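You operate a simulated robot arm through the tools that you are given. There is no shell and no other tool. Be economical: measure what you need, move in short steps, check, and stop when the job is done.

You run a simulated two-armed robot. Do the job below in one go: nothing can be reset, and whatever is moved stays where it is left.

JOB
Gauge both shackle pins and fit the sound one in the shackle.
Fine: try each in the wear ring; a pin that drops into the ring is worn and ends on the reject tray; the other goes by the sound tray.

It is judged by the outcome, as a careful person would: the job done as asked, and still so three seconds after it is handed in. It fails if anything else is knocked over, pushed out of place, dropped, spilled or broken.

ROBOT AND FRAMES
Two 7-joint arms with two-finger grippers on one trunk, on a base that drives. Base frame: it is fixed to the floor where the robot stands at the start and does not move with it; the origin is under the middle of the robot, x ahead of it, y to its left, z up; the surface under the hand at the start is at about z = 75. Readings come in cm, degrees, newtons and seconds.
The left shoulder is at the start at [2.5, 22.1, 110.5], the right one opposite. With the tool pointing down near the work surface each hand reaches from about 10 to 76 cm from the robot's upright axis, wherever it stands, measured 20 degrees to its own side. Places, roughly: pin hole of the shackle [60, 20, 80]; reject tray [80, -10, 80]; sound tray [80, 0, 80]; wear ring [40, 20, 80]. Payload 2.2 kg a hand.
Tool frame (each hand has its own): the origin (TCP) lies between the finger pads and is the grasp point; the fingertips stand 1.9 cm ahead of it; z points along the fingers, y is the line along which they close. The gripper opens to 11.6 cm. The gripper's body begins 7 cm behind the TCP.
Orientation is that of the tool frame in the base frame, as a unit quaternion [x, y, z, w]. With the fingers straight down and closing along the base's y, the tool's x points along the base's -x, its y along +y and its z along -z.

CONTROLS
- The arms move only by the tool servo_tool. It takes "left_steps", "right_steps" or both (then of equal length, played together; a hand with none holds still); each is a list of rows, each a list of 7 numbers: the shift along the base's x, y, z in cm, then the turn, a rotation vector about the base's x, y, z in rad, then the closure in counts, from 0 (fully open) to 255 (shut). In form: [[x, y, z, rx, ry, rz, fingers], ...]. A call has 1 to 8 rows; each row shifts and turns the commanded pose from where the row before left it. A row lasts 0.2 s, in which the tool goes at most 5 cm and 8.6 degrees; a call with a longer step from one row to the next is refused whole, and so is a gripper value outside its range. Where a pose cannot be reached the arm comes as near as it can. A force on the tool above 90 N (or 10 N above the force at the start of the call, whichever is more), or a blocked arm, ends the call early, and 0.2 s more pass. Each finger halts on what it meets, pressing with about 25 N; the grip force reading is that of the motor and also rises with nothing between the fingers. The clock runs only during rows and for 0.2 s after the last one: add rows that do not move to give the fingers time. The reply holds the time, the measured pose of the TCP, the force on the tool along the base axes, the opening and the grip force, in the units named above and with some noise, with the torque about the TCP (base axes, N m) and any sound that the robot's microphone picked up.
- Cameras (640 x 400 px; columns grow to the right, rows downward): "scene" is now at [13.42, 0.52, 128.11]; the picture's right is [0.00, -1.00, 0.00], its down [-0.54, -0.00, -0.84] and it looks along [0.84, 0.00, -0.54] (base axes); focal length 265 px, centre (320, 200). "left" rides on the left gripper at [6.9, 1.5, -9.7] in its tool frame; the picture's right is [-0.21, 0.98, 0.00], its down [-0.76, -0.17, -0.63] and it looks along [-0.62, -0.14, 0.77] (tool axes); focal length 251 px, centre (320, 200). "right" rides on the right gripper at [6.9, -1.5, -9.7] in its tool frame; the picture's right is [0.22, 0.98, 0.00], its down [-0.76, 0.17, -0.63] and it looks along [-0.62, 0.14, 0.77] (tool axes); focal length 251 px, centre (320, 200).
- capture(camera): a new picture of that camera. No time passes.
- raise_lower(by): slides the trunk up (or, below 0, down) by that many cm; the arms and the scene camera ride with it, the base frame stays. It gives what a move gives, with no picture.
- drive_base(legs): drives the robot by 1 to 6 legs, each [ahead, left, turn to the left] in cm, cm and degrees, along the robot's own axes; the way and the turn of a leg run together, so that a leg with both is an arc; at most 150 cm and 180 degrees a leg. The arms and the cameras ride along, it lands a little off, and it stops where it bumps. It gives what a move gives.
- turn_head(pan, tilt): turns the head with the scene camera to pan (to the left, within 80 degrees either way) and tilt (down, from -29 to 69), counted from straight ahead of the robot. It gives what a move gives.
- probe_pixels(camera, pixels): for up to 12 pixels [column, row] of the newest picture of that camera ("zoom" is the newest enlarged one), the place [x, y, z] in the base frame of the surface seen there, good to about 0.3 cm. No time passes.
- enlarge(camera, box): a new picture of the part [left, top, right, bottom] of that camera's present view, enlarged. No time passes.
- sign_off(): hands the job in; it is judged then, once.

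Go step by step. Measure first, check grasps and placings, and put right what went wrong. The budget is 80 turns and 78 pictures, counting those below and the enlarged ones. Unless the task says otherwise, let go and move clear before handing in, and close with one line.

The tools are called after "Call:" as name(argument=value, ...) on one line, values as JSON. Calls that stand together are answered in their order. servo_tool: Moves the arms, as the interface text tells. Its arguments: {"type":"object","properties":{"left_steps":{"type":"array","items":{"type":"array","items":{"type":"number"}}},"right_steps":{"type":"array","items":{"type":"array","items":{"type":"number"}}}},"required":[]} The other tools are called the same way: raise_lower (by) slides the trunk up or down; drive_base (legs) drives the base; turn_head (pan, tilt) turns the head that bears the scene camera; capture (camera) takes a picture; probe_pixels (camera, pixels) gives the place of the surface under pixels of a picture; enlarge (camera, box) takes an enlarged picture of a part of a camera's view; sign_off () hands the job in.

At the start:

```text
time_s: 0.0
left_position: [49.87, 29.24, 109.58]
left_tcp_rot: [0.0, 1.0, -0.006, -0.001]
left_ft_force: [0.4, 0.6, -1.0]
left_torque: [-0.1, -0.01, -0.01]
left_opening: 11.6
left_grip_force: 0.1
right_position: [61.72, -23.57, 103.01]
right_tcp_rot: [-0.001, 1.0, -0.005, 0.0]
right_ft_force: [0.0, 0.6, 0.0]
right_torque: [-0.06, 0.04, -0.05]
right_opening: 11.6
right_grip_force: 0.0
trunk travel left (down, up): [-25.0, 24.0]
robot x, y, heading: [0.05, 0.13, 0.1]
head pan, tilt: [0.2, 32.3]
```

scene: 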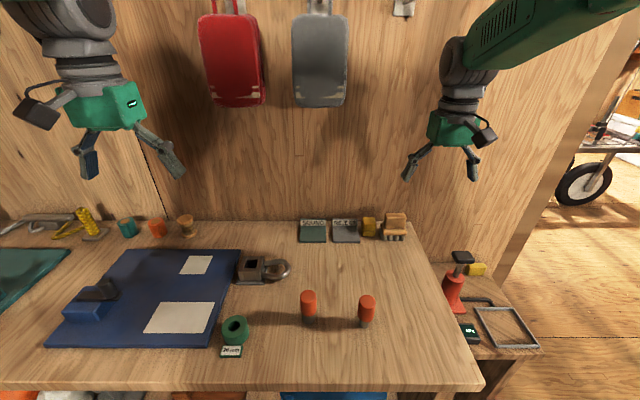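
right: 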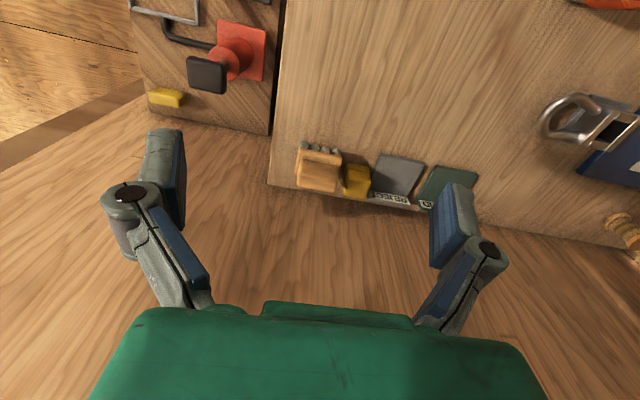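
left: 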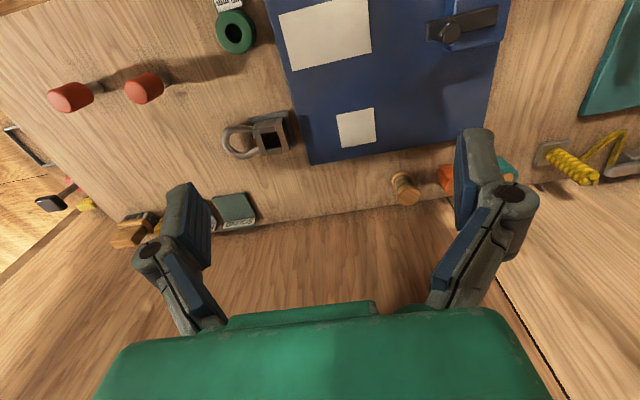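

The scene shows two red-headed pins near (309,305) and (366,310), the ring at (235,330), the shackle at (262,268) and the trays at (313,230) and (345,230). I'll enlarge these areas and then measure them.

Call:
enlarge(camera="scene", box=[200, 240, 400, 365])

Call:
probe_pixels(camera="scene", pixels=[[309, 294], [309, 312], [309, 323], [366, 298], [365, 316], [364, 327], [235, 322], [235, 330], [252, 266], [275, 270], [313, 232], [345, 232]])

Call:
enlarge(camera="scene", box=[280, 200, 420, 287])

```text
3.20 times, centred on (300, 302) of scene
```

zoom: 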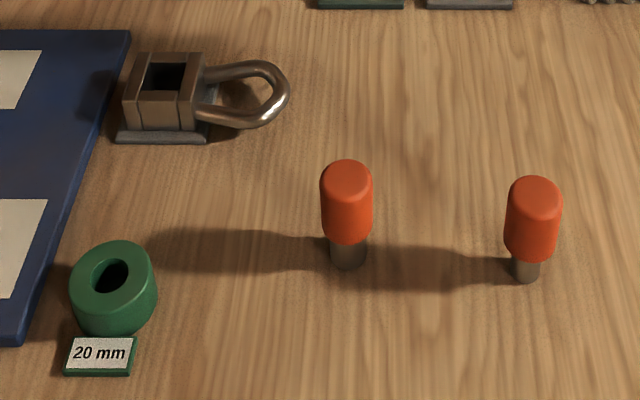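

```text
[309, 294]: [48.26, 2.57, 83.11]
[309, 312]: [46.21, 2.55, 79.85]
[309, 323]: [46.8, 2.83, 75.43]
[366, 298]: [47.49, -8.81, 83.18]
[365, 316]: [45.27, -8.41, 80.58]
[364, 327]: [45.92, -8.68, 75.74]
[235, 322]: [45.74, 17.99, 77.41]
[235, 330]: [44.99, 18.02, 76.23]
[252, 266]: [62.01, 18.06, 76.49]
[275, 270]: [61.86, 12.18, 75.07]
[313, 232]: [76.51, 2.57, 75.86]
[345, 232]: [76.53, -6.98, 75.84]
```

```text
4.57 times, centred on (350, 244) of scene
```

zoom: 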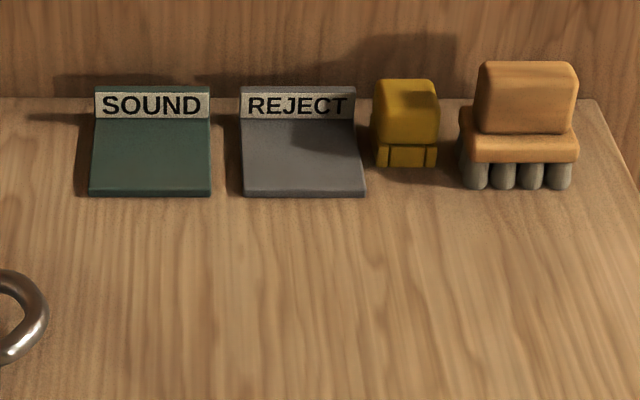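

Pin A (left, y≈2.6) and pin B (right, y≈-8.6) both stand upright, and B's shank looks thinner. Next I'll measure the ring rim, the shackle hole and the table edge more finely.

Call:
enlarge(camera="scene", box=[210, 245, 306, 305])

Call:
probe_pixels(camera="zoom", pixels=[[195, 80], [290, 80], [190, 140], [280, 140], [240, 115], [240, 90], [240, 135], [235, 72], [235, 160], [180, 115], [300, 115], [220, 270]])

Call:
enlarge(camera="scene", box=[203, 310, 267, 350])

Call:
probe_pixels(camera="zoom", pixels=[[200, 120], [220, 200], [330, 80], [440, 130], [420, 190], [320, 220], [330, 150], [360, 110], [280, 130], [395, 150], [270, 185], [310, 130]])

Call:
enlarge(camera="left", box=[200, 0, 328, 80])

Call:
enlarge(camera="left", box=[190, 90, 318, 170])

```text
6.67 times, centred on (258, 275) of scene
```

zoom: 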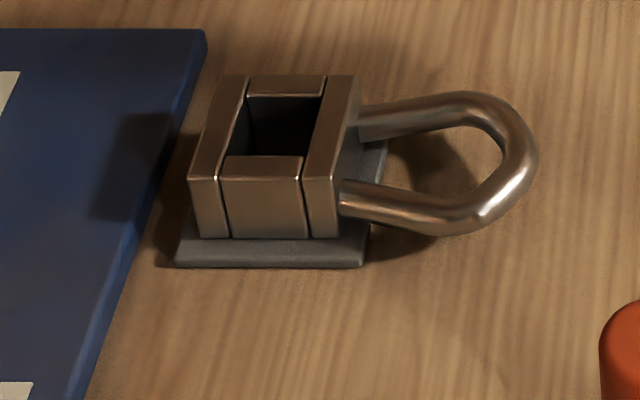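

```text
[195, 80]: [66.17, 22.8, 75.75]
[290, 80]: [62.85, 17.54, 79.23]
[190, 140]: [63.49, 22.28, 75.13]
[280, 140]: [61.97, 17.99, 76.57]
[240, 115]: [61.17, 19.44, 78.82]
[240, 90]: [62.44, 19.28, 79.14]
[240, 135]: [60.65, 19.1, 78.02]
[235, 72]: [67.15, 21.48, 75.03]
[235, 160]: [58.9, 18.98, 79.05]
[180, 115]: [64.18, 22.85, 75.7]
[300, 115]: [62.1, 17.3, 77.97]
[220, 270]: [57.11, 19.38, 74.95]
```

```text
10.00 times, centred on (235, 330) of scene
```

zoom: 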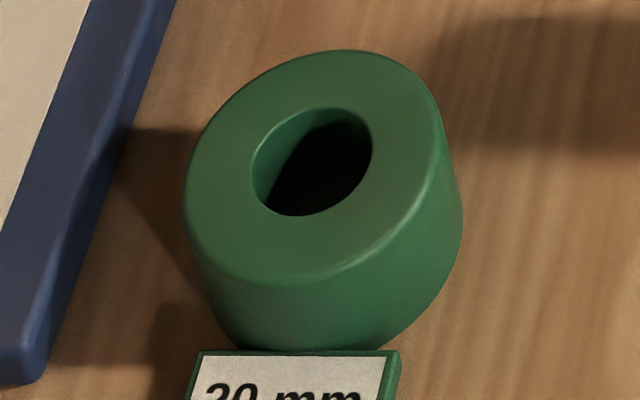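

```text
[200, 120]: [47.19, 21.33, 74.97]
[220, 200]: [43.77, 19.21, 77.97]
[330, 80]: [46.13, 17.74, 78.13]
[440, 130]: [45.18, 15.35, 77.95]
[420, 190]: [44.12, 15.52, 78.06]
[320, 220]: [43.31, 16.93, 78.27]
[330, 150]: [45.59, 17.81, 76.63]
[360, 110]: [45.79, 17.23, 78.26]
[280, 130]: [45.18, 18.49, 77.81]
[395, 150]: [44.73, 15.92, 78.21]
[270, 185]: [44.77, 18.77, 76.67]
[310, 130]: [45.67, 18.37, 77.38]
```

```text
5.00 times, centred on (264, 40) of left
```

zoom: 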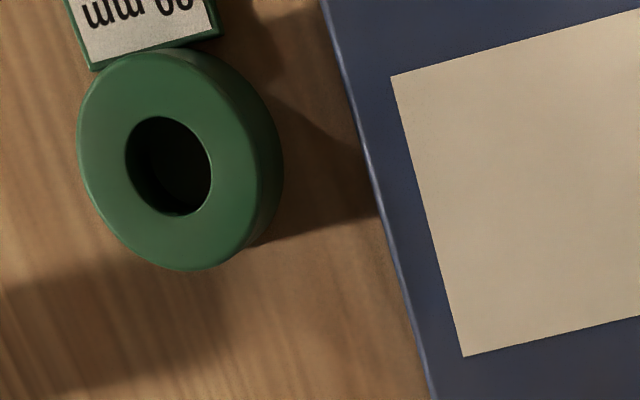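

```text
5.00 times, centred on (254, 130) of left
```

zoom: 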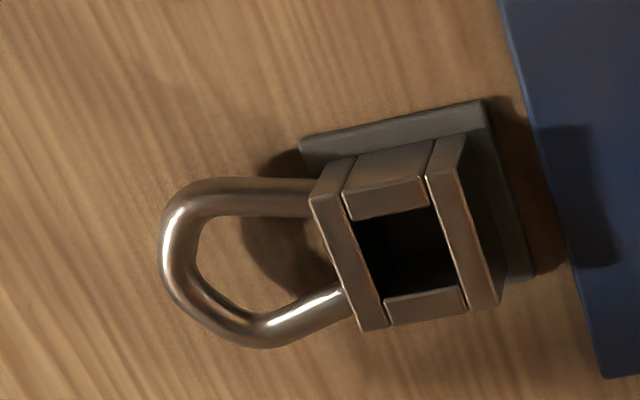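

The ring top is at z≈78.1 with its hole at about (44.5,17.7), and the shackle block's hole is at about (61,18.8) with its top at 79.1. The trays at x≈76.5 are beyond reach from here, so I'll check the floor space ahead before driving.

Call:
turn_head(pan=0, tilt=69)

Call:
capture(camera="scene")

Call:
probe_pixels(camera="scene", pixels=[[320, 250], [320, 270], [320, 300], [320, 340], [320, 390], [200, 300], [440, 300], [200, 350], [440, 350], [100, 300]])

```text
time_s: 1.0
left_position: [49.54, 31.33, 109.36]
left_tcp_rot: [-0.002, 1.0, -0.013, 0.001]
left_ft_force: [-0.2, 0.8, -1.0]
left_torque: [-0.13, -0.03, 0.03]
left_opening: 11.63
left_grip_force: 0.0
right_position: [61.45, -21.53, 103.52]
right_tcp_rot: [-0.003, 1.0, -0.013, 0.001]
right_ft_force: [-0.7, 0.1, -0.4]
right_torque: [-0.07, -0.06, -0.02]
right_opening: 11.62
right_grip_force: 0.0
trunk travel left (down, up): [-25.0, 24.0]
robot x, y, heading: [-0.12, 1.03, 0.2]
head pan, tilt: [0.0, 68.8]
```

```text
68 pictures are left
```

scene: 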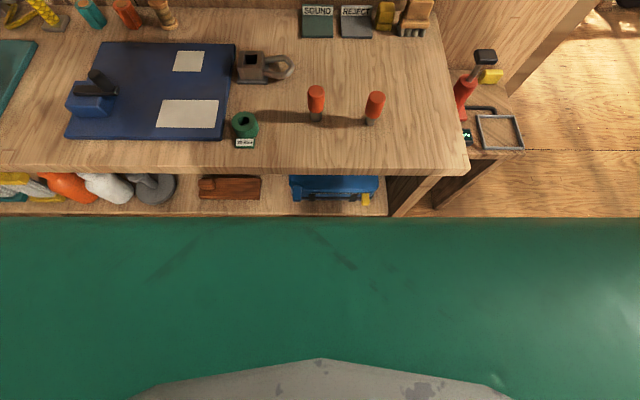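

```text
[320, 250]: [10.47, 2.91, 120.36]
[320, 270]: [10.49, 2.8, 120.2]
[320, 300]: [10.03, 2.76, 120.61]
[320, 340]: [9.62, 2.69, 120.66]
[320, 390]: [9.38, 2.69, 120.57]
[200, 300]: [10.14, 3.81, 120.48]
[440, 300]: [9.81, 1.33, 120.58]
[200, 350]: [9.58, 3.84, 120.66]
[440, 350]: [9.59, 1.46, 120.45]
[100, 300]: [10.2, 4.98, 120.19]
```

The chest hides the floor, and the robot's reading shifted about 1 cm in y while the head turned. I'll drive forward in a modest step and re-measure.

Call:
drive_base(legs=[[6, 0, 0]])

Call:
turn_head(pan=0, tilt=45)

Call:
capture(camera="scene")

```text
time_s: 2.0
left_position: [55.49, 30.33, 109.57]
left_tcp_rot: [-0.001, 1.0, -0.01, 0.001]
left_ft_force: [0.6, 0.5, -0.5]
left_torque: [-0.02, -0.01, 0.02]
left_opening: 11.61
left_grip_force: 0.1
right_position: [67.45, -22.56, 103.36]
right_tcp_rot: [-0.002, 1.0, -0.01, 0.001]
right_ft_force: [1.1, 0.4, -0.1]
right_torque: [-0.05, 0.06, 0.04]
right_opening: 11.59
right_grip_force: 0.0
trunk travel left (down, up): [-25.0, 24.0]
robot x, y, heading: [5.91, 0.55, 0.1]
head pan, tilt: [0.0, 68.8]
```

```text
time_s: 2.9
left_position: [55.23, 29.27, 110.01]
left_tcp_rot: [-0.002, 1.0, -0.004, 0.002]
left_ft_force: [0.6, -0.7, 0.3]
left_torque: [-0.04, -0.02, 0.03]
left_opening: 11.61
left_grip_force: 0.0
right_position: [67.06, -23.58, 103.37]
right_tcp_rot: [-0.002, 1.0, -0.004, 0.004]
right_ft_force: [1.0, 0.1, 0.5]
right_torque: [-0.03, -0.06, -0.02]
right_opening: 11.61
right_grip_force: 0.1
trunk travel left (down, up): [-25.0, 24.0]
robot x, y, heading: [6.04, 0.67, -0.1]
head pan, tilt: [0.0, 45.0]
```

```text
67 pictures are left
```

scene: 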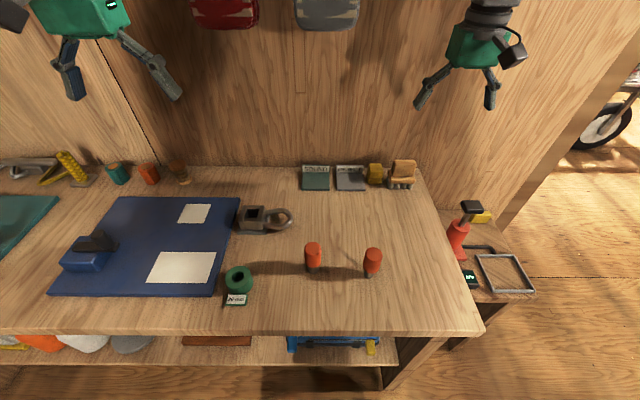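

There was no bump and the robot stands at x≈6. I'll go 5 cm further so the trays are comfortably within reach, then re-measure everything.

Call:
drive_base(legs=[[5, 0, 0]])

Call:
capture(camera="scene")

```text
time_s: 3.8
left_position: [60.27, 28.12, 110.15]
left_tcp_rot: [-0.001, 1.0, 0.0, 0.001]
left_ft_force: [0.1, -0.3, -0.2]
left_torque: [0.02, 0.05, 0.03]
left_opening: 11.59
left_grip_force: 0.1
right_position: [72.14, -24.68, 103.05]
right_tcp_rot: [-0.002, 1.0, 0.001, 0.002]
right_ft_force: [-0.3, 0.3, -0.2]
right_torque: [0.02, 0.05, 0.03]
right_opening: 11.63
right_grip_force: 0.1
trunk travel left (down, up): [-25.0, 24.0]
robot x, y, heading: [10.81, 0.18, 0.2]
head pan, tilt: [0.0, 45.0]
```

```text
66 pictures are left
```

scene: 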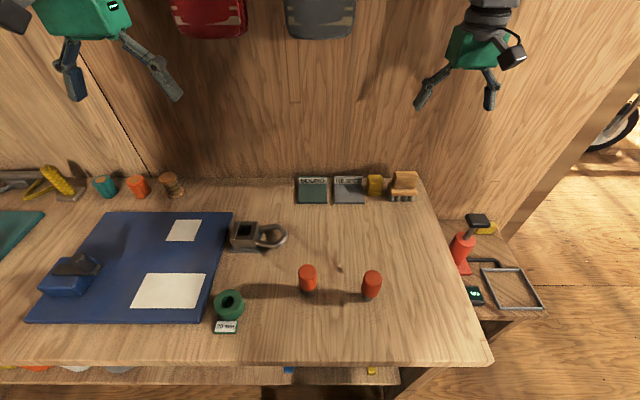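

The robot is at x≈10.8 with nothing bumped. I'll re-probe the objects from here to see how consistent the frame is.

Call:
enlarge(camera="scene", box=[200, 215, 400, 340])

Call:
probe_pixels(camera="zoom", pixels=[[345, 170], [345, 210], [345, 245], [550, 190], [548, 230], [545, 265], [65, 260], [125, 295], [90, 320], [440, 165], [100, 260], [145, 75]])

Call:
probe_pixels(camera="scene", pixels=[[312, 203], [312, 185], [312, 192], [349, 192], [349, 203], [335, 195], [363, 195], [299, 195], [327, 195], [349, 181]])

```text
3.20 times, centred on (300, 278) of scene
```

zoom: 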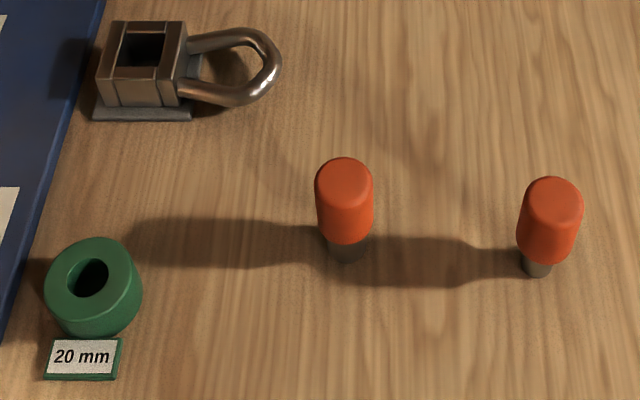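

```text
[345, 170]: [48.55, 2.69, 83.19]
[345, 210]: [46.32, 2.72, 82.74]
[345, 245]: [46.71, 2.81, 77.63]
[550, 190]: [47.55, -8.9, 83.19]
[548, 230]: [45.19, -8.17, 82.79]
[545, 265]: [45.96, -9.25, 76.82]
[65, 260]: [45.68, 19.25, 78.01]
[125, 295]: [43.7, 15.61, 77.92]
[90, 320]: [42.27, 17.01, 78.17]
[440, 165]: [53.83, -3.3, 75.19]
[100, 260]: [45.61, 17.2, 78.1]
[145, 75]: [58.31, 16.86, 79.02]
```

```text
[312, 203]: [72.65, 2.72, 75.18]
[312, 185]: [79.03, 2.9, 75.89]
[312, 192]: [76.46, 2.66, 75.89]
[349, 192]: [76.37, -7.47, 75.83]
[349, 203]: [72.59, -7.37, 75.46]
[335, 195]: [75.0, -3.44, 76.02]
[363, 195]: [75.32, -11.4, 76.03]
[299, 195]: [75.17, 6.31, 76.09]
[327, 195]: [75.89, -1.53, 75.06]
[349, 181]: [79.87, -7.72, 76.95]
```

The readings agree with the earlier ones: pin A is at about (47.8,2.7), pin B at (46.8,-8.7), tops at about 83.3, with the SOUND tray centre at (76,2.7) and REJECT at (76,-7.4). I'll drive in 4 cm more so the left hand reaches everything, and draw the right arm back out of the way.

Call:
drive_base(legs=[[4, 0, 0]])

Call:
servo_tool(right_steps=[[-4, -2, 1, 0, 0, 0, 0], [-4, -2, 1, 0, 0, 0, 0], [-4, -2, 1, 0, 0, 0, 0], [-4, -2, 1, 0, 0, 0, 0], [-4, -2, 1, 0, 0, 0, 0]], left_steps=[[-3, -3.8, -1, 0, 0, 0, 0], [-3, -3.8, -1, 0, 0, 0, 0], [-3, -3.8, -1, 0, 0, 0, 0], [-3, -3.8, -1, 0, 0, 0, 0], [-3, -3.8, -1, 0, 0, 0, 0]])

```text
time_s: 4.7
left_position: [63.68, 26.9, 110.86]
left_tcp_rot: [-0.002, 1.0, 0.006, 0.003]
left_ft_force: [0.1, -2.0, 0.5]
left_torque: [0.17, 0.02, -0.01]
left_opening: 11.61
left_grip_force: 0.2
right_position: [75.66, -25.83, 102.99]
right_tcp_rot: [-0.001, 1.0, 0.007, 0.004]
right_ft_force: [0.4, -1.3, -0.6]
right_torque: [0.15, 0.0, 0.01]
right_opening: 11.6
right_grip_force: 0.0
trunk travel left (down, up): [-25.0, 24.0]
robot x, y, heading: [14.7, 0.08, 0.3]
head pan, tilt: [0.0, 45.0]
```

```text
time_s: 5.9
left_position: [48.61, 7.82, 105.71]
left_tcp_rot: [-0.003, 1.0, 0.006, 0.004]
left_ft_force: [-0.4, -0.9, -0.4]
left_torque: [0.0, -0.03, -0.05]
left_opening: 11.62
left_grip_force: 0.1
right_position: [55.61, -35.76, 107.99]
right_tcp_rot: [-0.002, 1.0, 0.007, 0.005]
right_ft_force: [-0.7, 0.6, 0.0]
right_torque: [0.05, -0.02, 0.01]
right_opening: 11.58
right_grip_force: 0.1
trunk travel left (down, up): [-25.0, 24.0]
robot x, y, heading: [14.72, 0.13, 0.2]
head pan, tilt: [0.0, 45.0]
```

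The left hand is at (48.6,7.8,105.7) and the right hand is drawn back. I'll bring the left hand above pin A and look with its own camera.

Call:
servo_tool(left_steps=[[-0.3, -2.5, -3, -0.012, 0.008, 0, 0], [-0.3, -2.6, -3, 0, 0, 0, 0], [-0.2, 0, -4, 0, 0, 0, 0], [0, 0, 0, 0, 0, 0, 0]])

Call:
capture(camera="left")

Call:
enlarge(camera="scene", box=[200, 180, 424, 320])

```text
time_s: 6.9
left_position: [47.59, 3.03, 95.9]
left_tcp_rot: [-0.003, 1.0, -0.002, 0.0]
left_ft_force: [-0.3, 0.2, -0.6]
left_torque: [0.01, -0.04, 0.01]
left_opening: 11.59
left_grip_force: 0.0
right_position: [55.9, -35.66, 108.08]
right_tcp_rot: [-0.002, 1.0, 0.005, 0.005]
right_ft_force: [-0.1, 0.2, -0.3]
right_torque: [0.02, -0.01, -0.02]
right_opening: 11.6
right_grip_force: 0.0
trunk travel left (down, up): [-25.0, 24.0]
robot x, y, heading: [14.67, 0.98, 0.1]
head pan, tilt: [0.0, 45.0]
```

```text
64 pictures are left
```

left: 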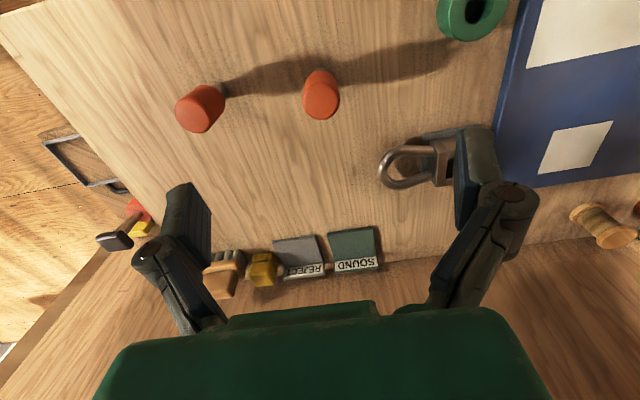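

```text
2.86 times, centred on (312, 250) of scene
```

zoom: 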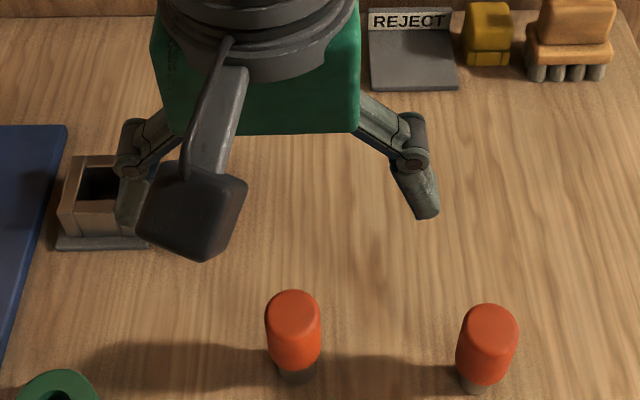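

The left camera sees pin A's head near (321,93) and pin B's near (200,110). I'll probe those for exact centres.

Call:
probe_pixels(camera="left", pixels=[[321, 85], [321, 95], [308, 95], [335, 95], [321, 110], [196, 108], [180, 110], [212, 112], [475, 5], [321, 72]])

Call:
enlarge(camera="left", box=[160, 55, 352, 175])

```text
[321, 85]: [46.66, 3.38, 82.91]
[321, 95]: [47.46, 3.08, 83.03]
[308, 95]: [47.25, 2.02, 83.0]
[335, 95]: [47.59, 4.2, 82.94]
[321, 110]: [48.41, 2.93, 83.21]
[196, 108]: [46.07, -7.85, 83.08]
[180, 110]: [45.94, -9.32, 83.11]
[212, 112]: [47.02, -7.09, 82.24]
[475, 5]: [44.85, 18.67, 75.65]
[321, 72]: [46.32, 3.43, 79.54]
```

```text
3.33 times, centred on (256, 115) of left
```

zoom: 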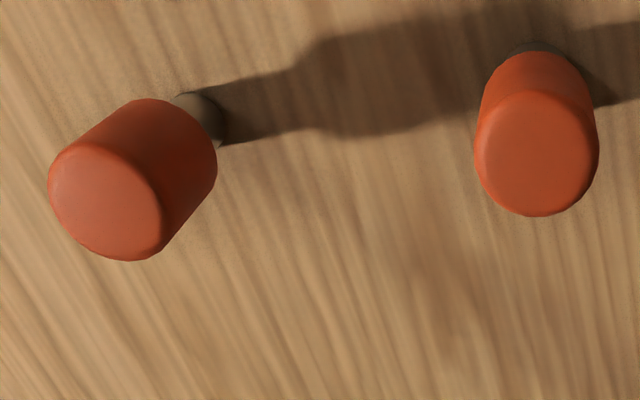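

Pin A's head centre is at about (47.8,3.05,83.1), almost under the TCP. I'll go down to z≈81.3 and close.

Call:
servo_tool(left_steps=[[0.2, 0, -4, 0, 0, 0, 0], [0, 0, -4, 0, 0, 0, 0], [0, 0, -4, 0, 0, 0, 0], [0, 0, -2.6, 0, 0, 0, 60], [0, 0, 0, 0, 0, 0, 90]])

Call:
capture(camera="left")

```text
time_s: 8.3
left_position: [49.71, 2.66, 83.61]
left_tcp_rot: [-0.04, 0.998, -0.042, 0.002]
left_ft_force: [-0.2, 0.1, 0.8]
left_torque: [-0.01, -0.01, -0.01]
left_opening: 7.51
left_grip_force: 0.0
right_position: [55.59, -36.1, 107.89]
right_tcp_rot: [-0.002, 1.0, 0.008, 0.005]
right_ft_force: [-0.5, -0.2, -0.2]
right_torque: [-0.03, 0.02, 0.01]
right_opening: 11.59
right_grip_force: 0.0
trunk travel left (down, up): [-25.0, 24.0]
robot x, y, heading: [15.03, 0.43, 0.1]
head pan, tilt: [0.0, 45.0]
stopped in row 5 (left hand): the arm was blocked; the commanded pose is now the measured one
```

```text
61 pictures are left
```

left: 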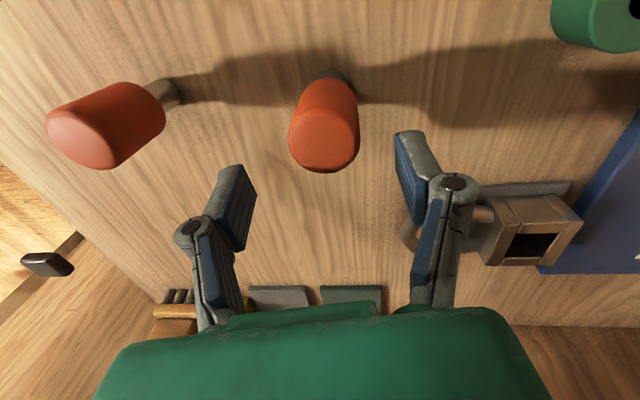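

The arm was blocked at z≈83.6 and tilted slightly, and nothing has been touched. I'll check the scene to see why.

Call:
turn_head(pan=15, tilt=55)

Call:
capture(camera="scene")

```text
time_s: 9.1
left_position: [49.73, 2.68, 83.72]
left_tcp_rot: [-0.038, 0.998, -0.043, 0.005]
left_ft_force: [-0.1, 0.0, 0.6]
left_torque: [-0.02, 0.03, 0.0]
left_opening: 7.46
left_grip_force: 0.2
right_position: [55.56, -35.8, 108.07]
right_tcp_rot: [-0.002, 1.0, 0.007, 0.005]
right_ft_force: [1.2, 0.0, 0.8]
right_torque: [-0.03, 0.0, 0.03]
right_opening: 11.58
right_grip_force: 0.1
trunk travel left (down, up): [-25.0, 24.0]
robot x, y, heading: [15.06, 0.47, 0.1]
head pan, tilt: [15.0, 55.0]
```

```text
60 pictures are left
```

scene: 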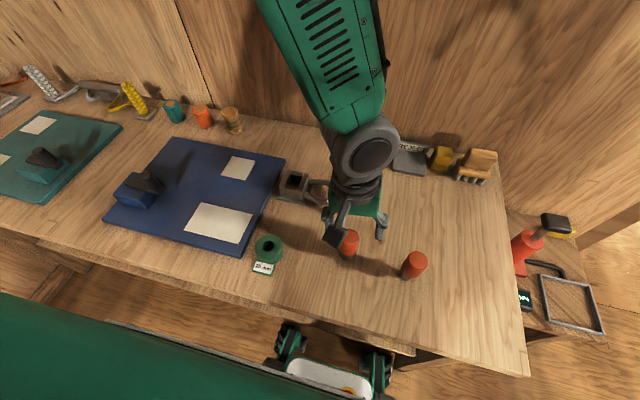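

Nothing is in contact; the hand is only folded too close to the robot, with the forearm pitched up and forward. I'll lift, straighten the tool and back the base off by 9 cm.

Call:
servo_tool(left_steps=[[-0.5, 0.2, 4, 0.042, 0.005, -0.039, 0], [-0.5, 0.1, 4, 0.042, 0.004, -0.039, 0], [0, 0, 4, 0, 0, 0, 0], [0, 0, 0, 0, 0, 0, 0]])

Call:
drive_base(legs=[[-9, 0, 0]])

Call:
turn_head(pan=0, tilt=45)

```text
time_s: 10.1
left_position: [49.12, 3.24, 95.96]
left_tcp_rot: [-0.006, 1.0, -0.016, -0.008]
left_ft_force: [0.4, 0.4, -0.1]
left_torque: [-0.02, -0.01, 0.01]
left_opening: 11.62
left_grip_force: 0.0
right_position: [55.65, -35.98, 108.05]
right_tcp_rot: [-0.001, 1.0, 0.007, 0.004]
right_ft_force: [0.4, 0.4, -0.7]
right_torque: [0.02, -0.02, 0.01]
right_opening: 11.59
right_grip_force: 0.0
trunk travel left (down, up): [-25.0, 24.0]
robot x, y, heading: [14.76, 0.38, 0.3]
head pan, tilt: [15.0, 55.0]
```

```text
time_s: 11.2
left_position: [39.78, 2.93, 95.98]
left_tcp_rot: [-0.005, 1.0, -0.013, -0.007]
left_ft_force: [0.2, -0.2, 0.0]
left_torque: [0.0, -0.03, -0.01]
left_opening: 11.6
left_grip_force: 0.0
right_position: [46.32, -36.3, 108.02]
right_tcp_rot: [-0.001, 1.0, 0.007, 0.005]
right_ft_force: [-0.3, 0.2, 0.5]
right_torque: [-0.01, -0.05, -0.02]
right_opening: 11.62
right_grip_force: 0.1
trunk travel left (down, up): [-25.0, 24.0]
robot x, y, heading: [5.87, 0.34, 0.4]
head pan, tilt: [15.0, 55.0]
```

```text
time_s: 11.9
left_position: [39.62, 2.9, 96.09]
left_tcp_rot: [-0.005, 1.0, -0.013, -0.007]
left_ft_force: [0.4, 0.4, 0.4]
left_torque: [0.01, -0.02, 0.0]
left_opening: 11.58
left_grip_force: 0.0
right_position: [46.08, -36.15, 108.17]
right_tcp_rot: [-0.001, 1.0, 0.007, 0.007]
right_ft_force: [0.1, 0.4, 0.9]
right_torque: [0.01, 0.0, -0.01]
right_opening: 11.61
right_grip_force: 0.0
trunk travel left (down, up): [-25.0, 24.0]
robot x, y, heading: [6.12, 0.3, -0.1]
head pan, tilt: [0.0, 45.0]
```

The base is now at x≈6. I'll bring the left hand back over pin A with its tilt corrected, and descend in a checked step.

Call:
servo_tool(left_steps=[[4, 0, 0, 0.026, -0.014, -0.01, 0], [4.1, 0.1, 0, 0, 0, 0, 0], [0, 0, -3, 0, 0, 0, 0], [0, 0, -3, 0, 0, 0, 0], [0, 0, 0, 0, 0, 0, 0]])

Call:
capture(camera="left")

Call:
probe_pixels(camera="left", pixels=[[320, 110], [320, 130], [305, 120], [335, 120], [320, 140]])

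```text
time_s: 13.1
left_position: [48.26, 2.89, 91.11]
left_tcp_rot: [-0.006, 1.0, -0.009, 0.008]
left_ft_force: [-0.2, 0.1, 0.4]
left_torque: [0.03, 0.01, 0.04]
left_opening: 11.6
left_grip_force: 0.1
right_position: [46.18, -36.22, 108.03]
right_tcp_rot: [-0.001, 1.0, 0.008, 0.007]
right_ft_force: [-0.4, -0.1, 0.5]
right_torque: [-0.03, 0.01, -0.01]
right_opening: 11.59
right_grip_force: 0.1
trunk travel left (down, up): [-25.0, 24.0]
robot x, y, heading: [5.73, 0.78, 0.1]
head pan, tilt: [0.0, 45.0]
```

```text
59 pictures are left
```

left: 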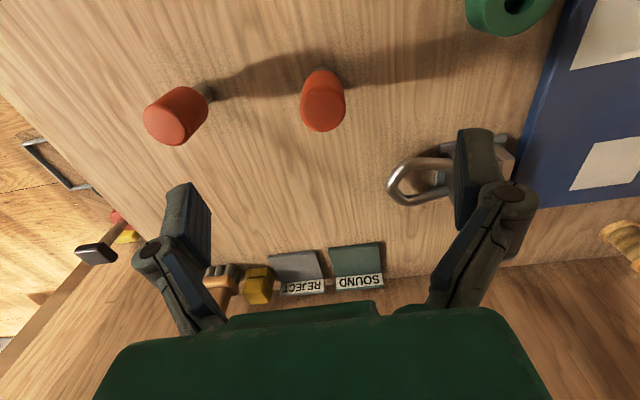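

```text
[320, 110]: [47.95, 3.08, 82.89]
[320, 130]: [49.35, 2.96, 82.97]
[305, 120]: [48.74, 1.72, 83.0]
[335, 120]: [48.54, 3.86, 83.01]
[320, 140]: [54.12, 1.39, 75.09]
```

Pin A's head centre is at (47.9,3.0). The arm came down about 1 cm short, which hints at a joint limit, so I'll raise the trunk 10 cm to unfold the arm and then correct the hand.

Call:
raise_lower(by=10)

Call:
servo_tool(left_steps=[[-0.2, 0, -4, 0.01, 0.012, 0, 0], [0, 0, -4, 0, 0, 0, 0], [0, 0, -2, 0, 0, 0, 0], [0, 0, 0, 0, 0, 0, 0]])

```text
time_s: 14.5
left_position: [48.4, 3.14, 100.84]
left_tcp_rot: [-0.006, 1.0, -0.009, 0.004]
left_ft_force: [-0.2, 0.4, 0.5]
left_torque: [0.04, 0.0, -0.03]
left_opening: 11.61
left_grip_force: 0.1
right_position: [46.22, -36.24, 117.98]
right_tcp_rot: [-0.001, 1.0, 0.008, 0.006]
right_ft_force: [0.4, 0.2, -0.3]
right_torque: [-0.02, 0.0, -0.03]
right_opening: 11.6
right_grip_force: 0.1
trunk travel left (down, up): [-35.0, 14.0]
robot x, y, heading: [5.68, 0.36, -0.1]
head pan, tilt: [0.0, 45.0]
```

```text
time_s: 15.5
left_position: [48.93, 3.43, 91.15]
left_tcp_rot: [-0.02, 1.0, -0.015, -0.006]
left_ft_force: [-0.3, -0.2, 0.1]
left_torque: [-0.01, 0.0, 0.03]
left_opening: 11.6
left_grip_force: 0.2
right_position: [46.21, -36.33, 118.01]
right_tcp_rot: [-0.001, 1.0, 0.008, 0.007]
right_ft_force: [0.6, -0.4, -0.5]
right_torque: [0.0, 0.0, 0.01]
right_opening: 11.6
right_grip_force: 0.0
trunk travel left (down, up): [-35.0, 14.0]
robot x, y, heading: [5.89, 0.13, 0.2]
head pan, tilt: [0.0, 45.0]
```

Raising the trunk didn't help, so the limit comes from reaching across the body. I'll put the trunk back, lift the hand and shift the base about 18 cm to the right so all the work lies on the left arm's own side.

Call:
servo_tool(left_steps=[[0, 1, 4, 0.02, -0.01, -0.02, 0], [0, 2, 4, 0, 0, 0, 0], [0, 3, 4, 0, 0, 0, 0]])

Call:
raise_lower(by=-10)

Call:
drive_base(legs=[[0, -18, 0]])

Call:
capture(camera="scene")

```text
time_s: 16.3
left_position: [47.28, 9.17, 102.33]
left_tcp_rot: [0.013, 1.0, 0.016, 0.001]
left_ft_force: [0.0, -0.8, 0.2]
left_torque: [0.01, -0.02, 0.04]
left_opening: 11.62
left_grip_force: 0.1
right_position: [45.91, -36.09, 118.15]
right_tcp_rot: [-0.001, 1.0, 0.007, 0.008]
right_ft_force: [-0.4, 0.2, -0.2]
right_torque: [0.01, -0.02, -0.02]
right_opening: 11.61
right_grip_force: 0.0
trunk travel left (down, up): [-35.0, 14.0]
robot x, y, heading: [5.9, 0.81, 0.4]
head pan, tilt: [0.0, 45.0]
```

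```text
time_s: 17.6
left_position: [47.66, 9.12, 92.36]
left_tcp_rot: [0.01, 1.0, 0.015, -0.001]
left_ft_force: [-0.2, 0.4, 0.3]
left_torque: [-0.03, 0.0, 0.0]
left_opening: 11.58
left_grip_force: 0.0
right_position: [46.14, -36.24, 108.11]
right_tcp_rot: [0.0, 1.0, 0.008, 0.007]
right_ft_force: [0.5, -0.2, 0.4]
right_torque: [0.02, 0.02, -0.03]
right_opening: 11.6
right_grip_force: 0.0
trunk travel left (down, up): [-25.0, 24.0]
robot x, y, heading: [5.6, 0.44, 0.2]
head pan, tilt: [0.0, 45.0]
```

```text
time_s: 19.1
left_position: [47.72, -8.87, 92.12]
left_tcp_rot: [0.011, 1.0, 0.013, -0.001]
left_ft_force: [-0.3, -0.1, 0.1]
left_torque: [0.05, 0.01, 0.04]
left_opening: 11.6
left_grip_force: 0.0
right_position: [46.11, -54.14, 108.15]
right_tcp_rot: [0.0, 1.0, 0.006, 0.006]
right_ft_force: [0.9, -0.3, 0.0]
right_torque: [0.02, 0.04, 0.01]
right_opening: 11.61
right_grip_force: 0.1
trunk travel left (down, up): [-25.0, 24.0]
robot x, y, heading: [5.64, -17.7, 0.0]
head pan, tilt: [0.0, 45.0]
```

```text
58 pictures are left
```

scene: 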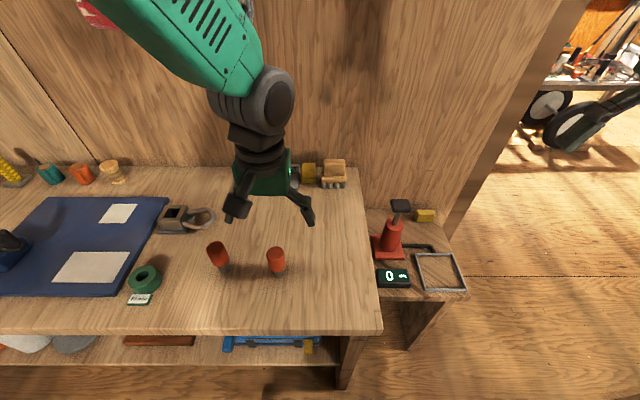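

The left hand now sits right above pin B with the base at y≈-17.7. I'll straighten it slightly and look with the wrist camera.

Call:
servo_tool(left_steps=[[0, 0, 0, -0.026, 0, 0.022, 0], [0, 0, 0, 0, 0, 0, 0]])

Call:
enlarge(camera="left", box=[240, 40, 432, 160])

Call:
probe_pixels(camera="zoom", pixels=[[270, 200], [240, 200], [300, 200], [270, 240], [270, 160], [270, 120], [270, 90]])

```text
time_s: 19.7
left_position: [47.46, -7.96, 92.21]
left_tcp_rot: [-0.001, 1.0, -0.003, 0.001]
left_ft_force: [0.1, 0.7, -0.6]
left_torque: [-0.1, 0.02, 0.03]
left_opening: 11.62
left_grip_force: 0.1
right_position: [45.91, -53.25, 108.43]
right_tcp_rot: [-0.001, 1.0, 0.003, 0.008]
right_ft_force: [0.0, 0.9, 0.2]
right_torque: [-0.01, 0.04, 0.03]
right_opening: 11.6
right_grip_force: 0.0
trunk travel left (down, up): [-25.0, 24.0]
robot x, y, heading: [5.93, -17.52, 0.1]
head pan, tilt: [0.0, 45.0]
```

```text
3.33 times, centred on (336, 100) of left
```

zoom: 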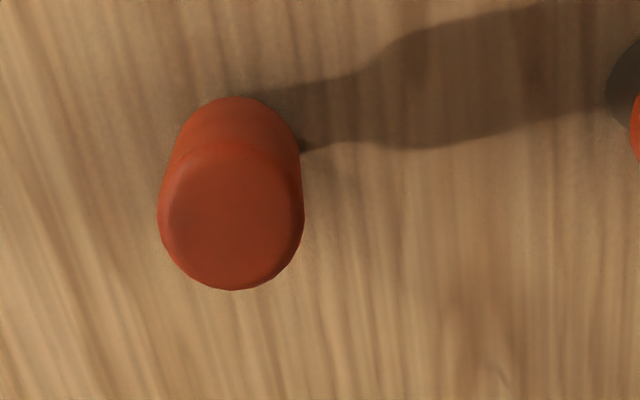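

```text
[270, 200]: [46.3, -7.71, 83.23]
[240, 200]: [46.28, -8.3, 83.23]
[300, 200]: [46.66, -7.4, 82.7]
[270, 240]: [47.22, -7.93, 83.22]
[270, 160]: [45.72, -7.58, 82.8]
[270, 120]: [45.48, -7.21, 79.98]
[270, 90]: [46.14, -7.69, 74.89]
```

Pin B's head centre lies about 0.9 cm nearer in x and 0.5 cm to the right in y of the TCP. I'll shift, descend most of the way and check again.

Call:
servo_tool(left_steps=[[-0.9, -0.5, -2, 0, 0, 0, 0], [0, 0, -3, 0, 0, 0, 0], [0, 0, -3, 0, 0, 0, 60], [0, 0, 0, 0, 0, 0, 60]])

Call:
capture(camera="left")

Call:
probe_pixels(camera="left", pixels=[[290, 170], [320, 170], [350, 170], [305, 170], [335, 170], [320, 150], [320, 185]])

```text
time_s: 20.7
left_position: [47.18, -8.84, 84.59]
left_tcp_rot: [-0.012, 1.0, -0.014, 0.0]
left_ft_force: [0.2, 0.1, -1.0]
left_torque: [-0.06, -0.01, -0.05]
left_opening: 8.87
left_grip_force: 0.0
right_position: [45.89, -53.66, 108.4]
right_tcp_rot: [0.0, 1.0, 0.005, 0.009]
right_ft_force: [0.1, 0.9, 1.4]
right_torque: [-0.09, 0.04, 0.02]
right_opening: 11.6
right_grip_force: 0.1
trunk travel left (down, up): [-25.0, 24.0]
robot x, y, heading: [5.72, -17.69, -0.1]
head pan, tilt: [0.0, 45.0]
```

```text
56 pictures are left
```

left: 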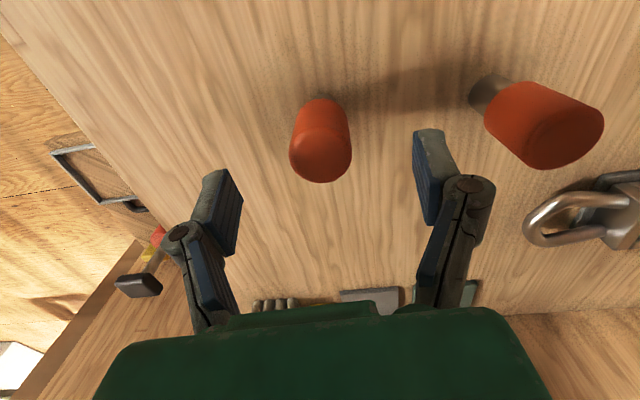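

```text
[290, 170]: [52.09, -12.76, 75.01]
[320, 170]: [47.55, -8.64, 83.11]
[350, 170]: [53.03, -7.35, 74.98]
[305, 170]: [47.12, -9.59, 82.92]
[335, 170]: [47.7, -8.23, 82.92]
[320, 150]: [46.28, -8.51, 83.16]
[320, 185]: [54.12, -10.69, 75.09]
```

The hand comes up short again near the bottom, so this pose is also too far across the body. I'll lift, drive 14 cm more to the right and bring the hand back over pin B.

Call:
servo_tool(left_steps=[[0, 0, 4, 0.02, 0, -0.01, 0], [0, 0, 4, 0, 0, 0, 0], [0, 4, 2, 0, 0, 0, 0]])

Call:
drive_base(legs=[[0, -14, 0]])

Call:
servo_tool(left_steps=[[0, 4, 0, 0, 0, 0, 0], [0, 4, 0, 0, 0, 0, 0], [0, 0, 0, 0, 0, 0, 0], [0, 0, 0, 0, 0, 0, 0]])

Call:
capture(camera="scene")

Call:
capture(camera="left")

```text
time_s: 21.5
left_position: [46.73, -4.95, 94.0]
left_tcp_rot: [0.005, 1.0, 0.009, 0.0]
left_ft_force: [0.3, 0.7, -0.3]
left_torque: [-0.03, -0.01, 0.0]
left_opening: 11.58
left_grip_force: 0.1
right_position: [46.03, -53.69, 108.44]
right_tcp_rot: [0.0, 1.0, 0.004, 0.008]
right_ft_force: [0.1, 0.7, -0.1]
right_torque: [-0.01, 0.02, -0.01]
right_opening: 11.61
right_grip_force: 0.1
trunk travel left (down, up): [-25.0, 24.0]
robot x, y, heading: [5.6, -17.73, 0.2]
head pan, tilt: [0.0, 45.0]
```

```text
time_s: 22.8
left_position: [46.73, -18.06, 94.05]
left_tcp_rot: [0.004, 1.0, 0.006, 0.0]
left_ft_force: [-0.4, 0.7, 1.0]
left_torque: [-0.11, -0.01, 0.03]
left_opening: 11.61
left_grip_force: 0.0
right_position: [45.89, -66.46, 108.64]
right_tcp_rot: [-0.001, 1.0, 0.001, 0.009]
right_ft_force: [0.2, 1.1, 0.3]
right_torque: [-0.09, 0.02, 0.04]
right_opening: 11.59
right_grip_force: 0.1
trunk travel left (down, up): [-25.0, 24.0]
robot x, y, heading: [6.0, -31.48, 0.1]
head pan, tilt: [0.0, 45.0]
```

```text
time_s: 23.8
left_position: [46.83, -13.54, 94.59]
left_tcp_rot: [0.006, 1.0, 0.021, 0.002]
left_ft_force: [-0.1, -0.2, -0.3]
left_torque: [0.05, 0.05, 0.01]
left_opening: 11.61
left_grip_force: 0.0
right_position: [45.77, -70.06, 107.58]
right_tcp_rot: [0.0, 1.0, 0.017, 0.009]
right_ft_force: [-0.1, -1.3, -0.8]
right_torque: [0.05, -0.01, 0.01]
right_opening: 11.58
right_grip_force: 0.0
trunk travel left (down, up): [-25.0, 24.0]
robot x, y, heading: [5.75, -31.78, 0.1]
head pan, tilt: [0.0, 45.0]
```

```text
55 pictures are left
```

scene: 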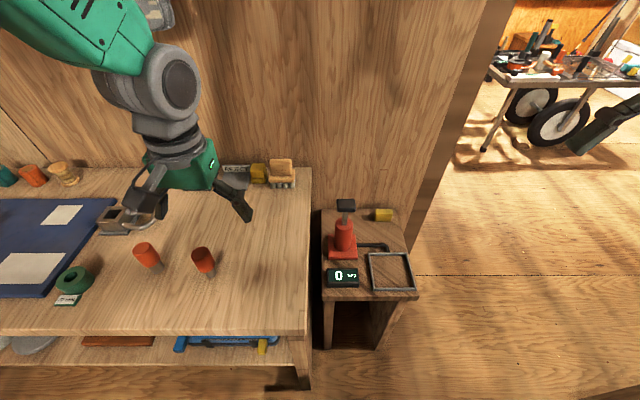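

```text
54 pictures are left
```

left: 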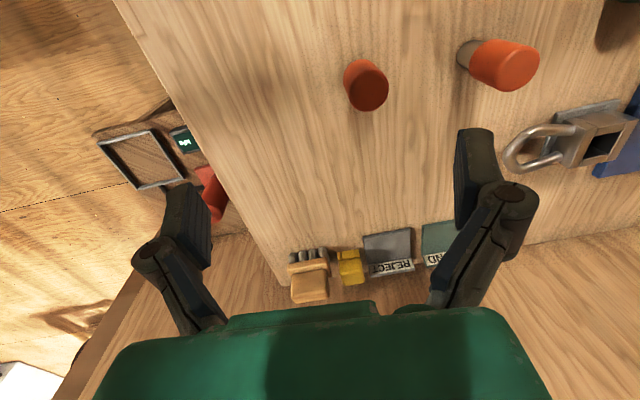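

Both hands' readings shift together after moves, so the body sways a little after driving. I'll wait and see whether it settles.

Call:
servo_tool(left_steps=[[0, 0, 0, 0, 0, 0, 0], [0, 0, 0, 0, 0, 0, 0], [0, 0, 0, 0, 0, 0, 0], [0, 0, 0, 0, 0, 0, 0]])

Call:
servo_tool(left_steps=[[0, 0, 0, 0, 0, 0, 0], [0, 0, 0, 0, 0, 0, 0], [0, 0, 0, 0, 0, 0, 0], [0, 0, 0, 0, 0, 0, 0]])

Call:
capture(camera="left")

Call:
probe_pixels(camera="left", pixels=[[368, 90], [360, 90], [376, 90], [368, 100]])

```text
time_s: 24.8
left_position: [46.63, -14.35, 94.76]
left_tcp_rot: [0.006, 1.0, 0.025, 0.001]
left_ft_force: [0.0, -1.6, -0.1]
left_torque: [0.14, -0.01, 0.0]
left_opening: 11.62
left_grip_force: 0.0
right_position: [45.73, -71.23, 107.26]
right_tcp_rot: [0.0, 1.0, 0.022, 0.01]
right_ft_force: [-0.1, -0.9, -1.1]
right_torque: [0.14, 0.0, 0.02]
right_opening: 11.57
right_grip_force: 0.1
trunk travel left (down, up): [-25.0, 24.0]
robot x, y, heading: [5.99, -31.81, -0.3]
head pan, tilt: [0.0, 45.0]
```

```text
time_s: 25.8
left_position: [46.6, -12.76, 94.49]
left_tcp_rot: [0.004, 1.0, 0.018, 0.001]
left_ft_force: [-0.1, -0.5, 0.7]
left_torque: [0.06, 0.02, 0.01]
left_opening: 11.58
left_grip_force: 0.1
right_position: [45.83, -69.46, 107.59]
right_tcp_rot: [0.0, 1.0, 0.014, 0.01]
right_ft_force: [-0.7, -0.4, 0.3]
right_torque: [0.01, 0.01, 0.0]
right_opening: 11.6
right_grip_force: 0.1
trunk travel left (down, up): [-25.0, 24.0]
robot x, y, heading: [5.82, -31.15, 0.4]
head pan, tilt: [0.0, 45.0]
```

```text
53 pictures are left
```

left: 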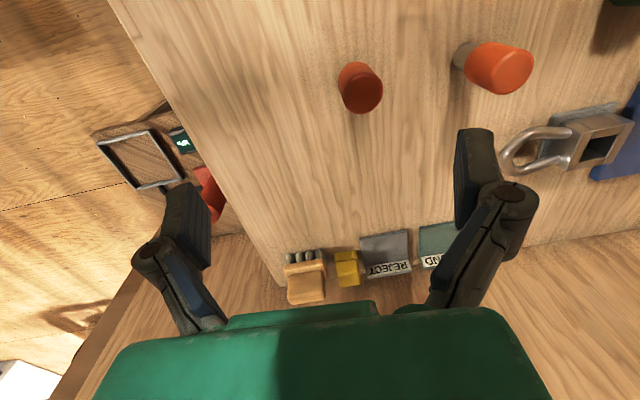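

```text
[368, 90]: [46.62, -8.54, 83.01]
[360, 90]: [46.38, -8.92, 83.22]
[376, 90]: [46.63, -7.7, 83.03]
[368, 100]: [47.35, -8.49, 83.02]
```

The body rocks slowly after a sideways drive and earlier damped out in about 6 s. I'll wait it out before moving further.

Call:
servo_tool(left_steps=[[0, 0, 0, 0, 0, 0, 0], [0, 0, 0, 0, 0, 0, 0], [0, 0, 0, 0, 0, 0, 0], [0, 0, 0, 0, 0, 0, 0], [0, 0, 0, 0, 0, 0, 0], [0, 0, 0, 0, 0, 0, 0], [0, 0, 0, 0, 0, 0, 0], [0, 0, 0, 0, 0, 0, 0]])

Call:
servo_tool(left_steps=[[0, 0, 0, 0, 0, 0, 0], [0, 0, 0, 0, 0, 0, 0], [0, 0, 0, 0, 0, 0, 0], [0, 0, 0, 0, 0, 0, 0], [0, 0, 0, 0, 0, 0, 0]])

Call:
servo_tool(left_steps=[[0, 0, 0, 0, 0, 0, 0], [0, 0, 0, 0, 0, 0, 0], [0, 0, 0, 0, 0, 0, 0], [0, 0, 0, 0, 0, 0, 0], [0, 0, 0, 0, 0, 0, 0], [0, 0, 0, 0, 0, 0, 0], [0, 0, 0, 0, 0, 0, 0], [0, 0, 0, 0, 0, 0, 0]])

Call:
servo_tool(left_steps=[[0, 0, 0, 0, 0, 0, 0], [0, 0, 0, 0, 0, 0, 0], [0, 0, 0, 0, 0, 0, 0], [0, 0, 0, 0, 0, 0, 0], [0, 0, 0, 0, 0, 0, 0]])

```text
time_s: 27.6
left_position: [46.63, -11.22, 94.21]
left_tcp_rot: [0.004, 1.0, 0.012, 0.0]
left_ft_force: [-0.2, -0.1, 0.2]
left_torque: [-0.02, -0.01, 0.02]
left_opening: 11.59
left_grip_force: 0.1
right_position: [45.74, -67.82, 108.15]
right_tcp_rot: [0.0, 1.0, 0.006, 0.01]
right_ft_force: [0.3, 0.2, 0.2]
right_torque: [-0.02, 0.0, -0.03]
right_opening: 11.59
right_grip_force: 0.1
trunk travel left (down, up): [-25.0, 24.0]
robot x, y, heading: [5.52, -31.13, -0.2]
head pan, tilt: [0.0, 45.0]
```

```text
time_s: 28.8
left_position: [46.7, -11.47, 94.22]
left_tcp_rot: [0.004, 1.0, 0.013, 0.001]
left_ft_force: [-0.6, -0.3, 0.5]
left_torque: [-0.04, 0.06, -0.02]
left_opening: 11.58
left_grip_force: 0.0
right_position: [45.78, -68.06, 108.12]
right_tcp_rot: [-0.001, 1.0, 0.009, 0.009]
right_ft_force: [-0.4, -0.1, 0.3]
right_torque: [0.02, -0.05, 0.01]
right_opening: 11.59
right_grip_force: 0.0
trunk travel left (down, up): [-25.0, 24.0]
robot x, y, heading: [5.89, -31.1, -0.2]
head pan, tilt: [0.0, 45.0]
```

```text
time_s: 30.6
left_position: [46.57, -12.82, 94.54]
left_tcp_rot: [0.004, 1.0, 0.018, 0.001]
left_ft_force: [-0.3, -0.2, -1.2]
left_torque: [0.07, 0.01, 0.01]
left_opening: 11.58
left_grip_force: 0.1
right_position: [45.66, -69.36, 107.86]
right_tcp_rot: [0.0, 1.0, 0.013, 0.01]
right_ft_force: [0.3, 0.0, -0.4]
right_torque: [-0.01, 0.0, -0.02]
right_opening: 11.62
right_grip_force: 0.1
trunk travel left (down, up): [-25.0, 24.0]
robot x, y, heading: [5.85, -31.68, -0.0]
head pan, tilt: [0.0, 45.0]
```

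```text
time_s: 31.8
left_position: [46.71, -12.25, 94.47]
left_tcp_rot: [0.004, 1.0, 0.016, 0.0]
left_ft_force: [-0.3, 0.0, 0.5]
left_torque: [0.04, 0.0, 0.0]
left_opening: 11.6
left_grip_force: 0.2
right_position: [45.71, -68.9, 107.85]
right_tcp_rot: [-0.001, 1.0, 0.011, 0.01]
right_ft_force: [0.3, -0.3, 0.6]
right_torque: [0.03, 0.0, -0.01]
right_opening: 11.63
right_grip_force: 0.1
trunk travel left (down, up): [-25.0, 24.0]
robot x, y, heading: [5.62, -31.1, -0.0]
head pan, tilt: [0.0, 45.0]
```

The sway is dying down, with the hand near (46.7,-12.2) and pin B at (46.6,-8.5). I'll move over it gently and straighten the tool.

Call:
servo_tool(left_steps=[[0, 1, -1, -0.016, 0, 0, 0], [0, 1, -2, -0.016, 0, 0, 0], [0, 1, -2, 0, 0, 0, 0], [0, 0.6, -1, 0, 0, 0, 0], [0, 0, 0, 0, 0, 0, 0], [0, 0, 0, 0, 0, 0, 0], [0, 0, 0, 0, 0, 0, 0], [0, 0, 0, 0, 0, 0, 0]])

Call:
servo_tool(left_steps=[[0, 0, 0, 0, 0, 0, 0], [0, 0, 0, 0, 0, 0, 0], [0, 0, 0, 0, 0, 0, 0], [0, 0, 0, 0, 0, 0, 0], [0, 0, 0, 0, 0, 0, 0], [0, 0, 0, 0, 0, 0, 0]])

Call:
capture(camera="left")

Call:
probe_pixels(camera="left", pixels=[[310, 120], [320, 120], [330, 120], [320, 110], [320, 130]])

```text
time_s: 33.6
left_position: [46.46, -7.85, 88.34]
left_tcp_rot: [0.005, 1.0, -0.002, 0.001]
left_ft_force: [-0.1, -0.3, -0.6]
left_torque: [-0.04, 0.01, 0.04]
left_opening: 11.6
left_grip_force: 0.1
right_position: [45.69, -68.08, 108.17]
right_tcp_rot: [-0.001, 1.0, 0.009, 0.01]
right_ft_force: [0.4, 0.7, -0.1]
right_torque: [-0.01, -0.02, 0.02]
right_opening: 11.6
right_grip_force: 0.1
trunk travel left (down, up): [-25.0, 24.0]
robot x, y, heading: [5.86, -31.03, -0.1]
head pan, tilt: [0.0, 45.0]
```

```text
time_s: 35.0
left_position: [46.69, -8.98, 88.43]
left_tcp_rot: [0.005, 1.0, 0.001, 0.002]
left_ft_force: [-0.1, 0.3, 0.2]
left_torque: [0.03, 0.04, 0.01]
left_opening: 11.58
left_grip_force: 0.1
right_position: [45.65, -69.27, 107.79]
right_tcp_rot: [0.0, 1.0, 0.014, 0.01]
right_ft_force: [-0.3, -0.7, 0.9]
right_torque: [0.03, -0.01, -0.08]
right_opening: 11.59
right_grip_force: 0.1
trunk travel left (down, up): [-25.0, 24.0]
robot x, y, heading: [5.77, -31.57, -0.0]
head pan, tilt: [0.0, 45.0]
```

```text
52 pictures are left
```

left: 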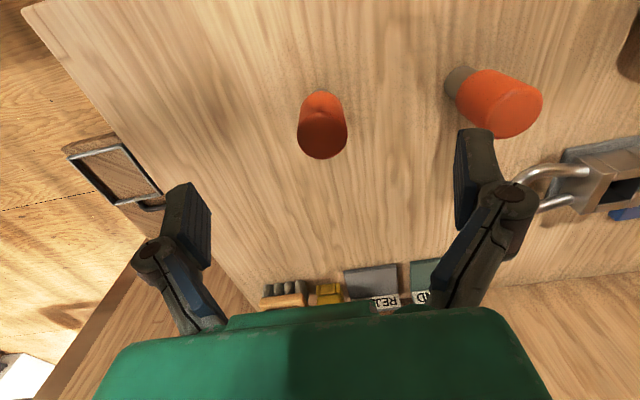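

```text
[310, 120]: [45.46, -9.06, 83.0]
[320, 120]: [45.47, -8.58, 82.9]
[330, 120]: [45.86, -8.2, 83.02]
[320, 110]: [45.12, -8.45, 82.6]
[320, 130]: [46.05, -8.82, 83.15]
```

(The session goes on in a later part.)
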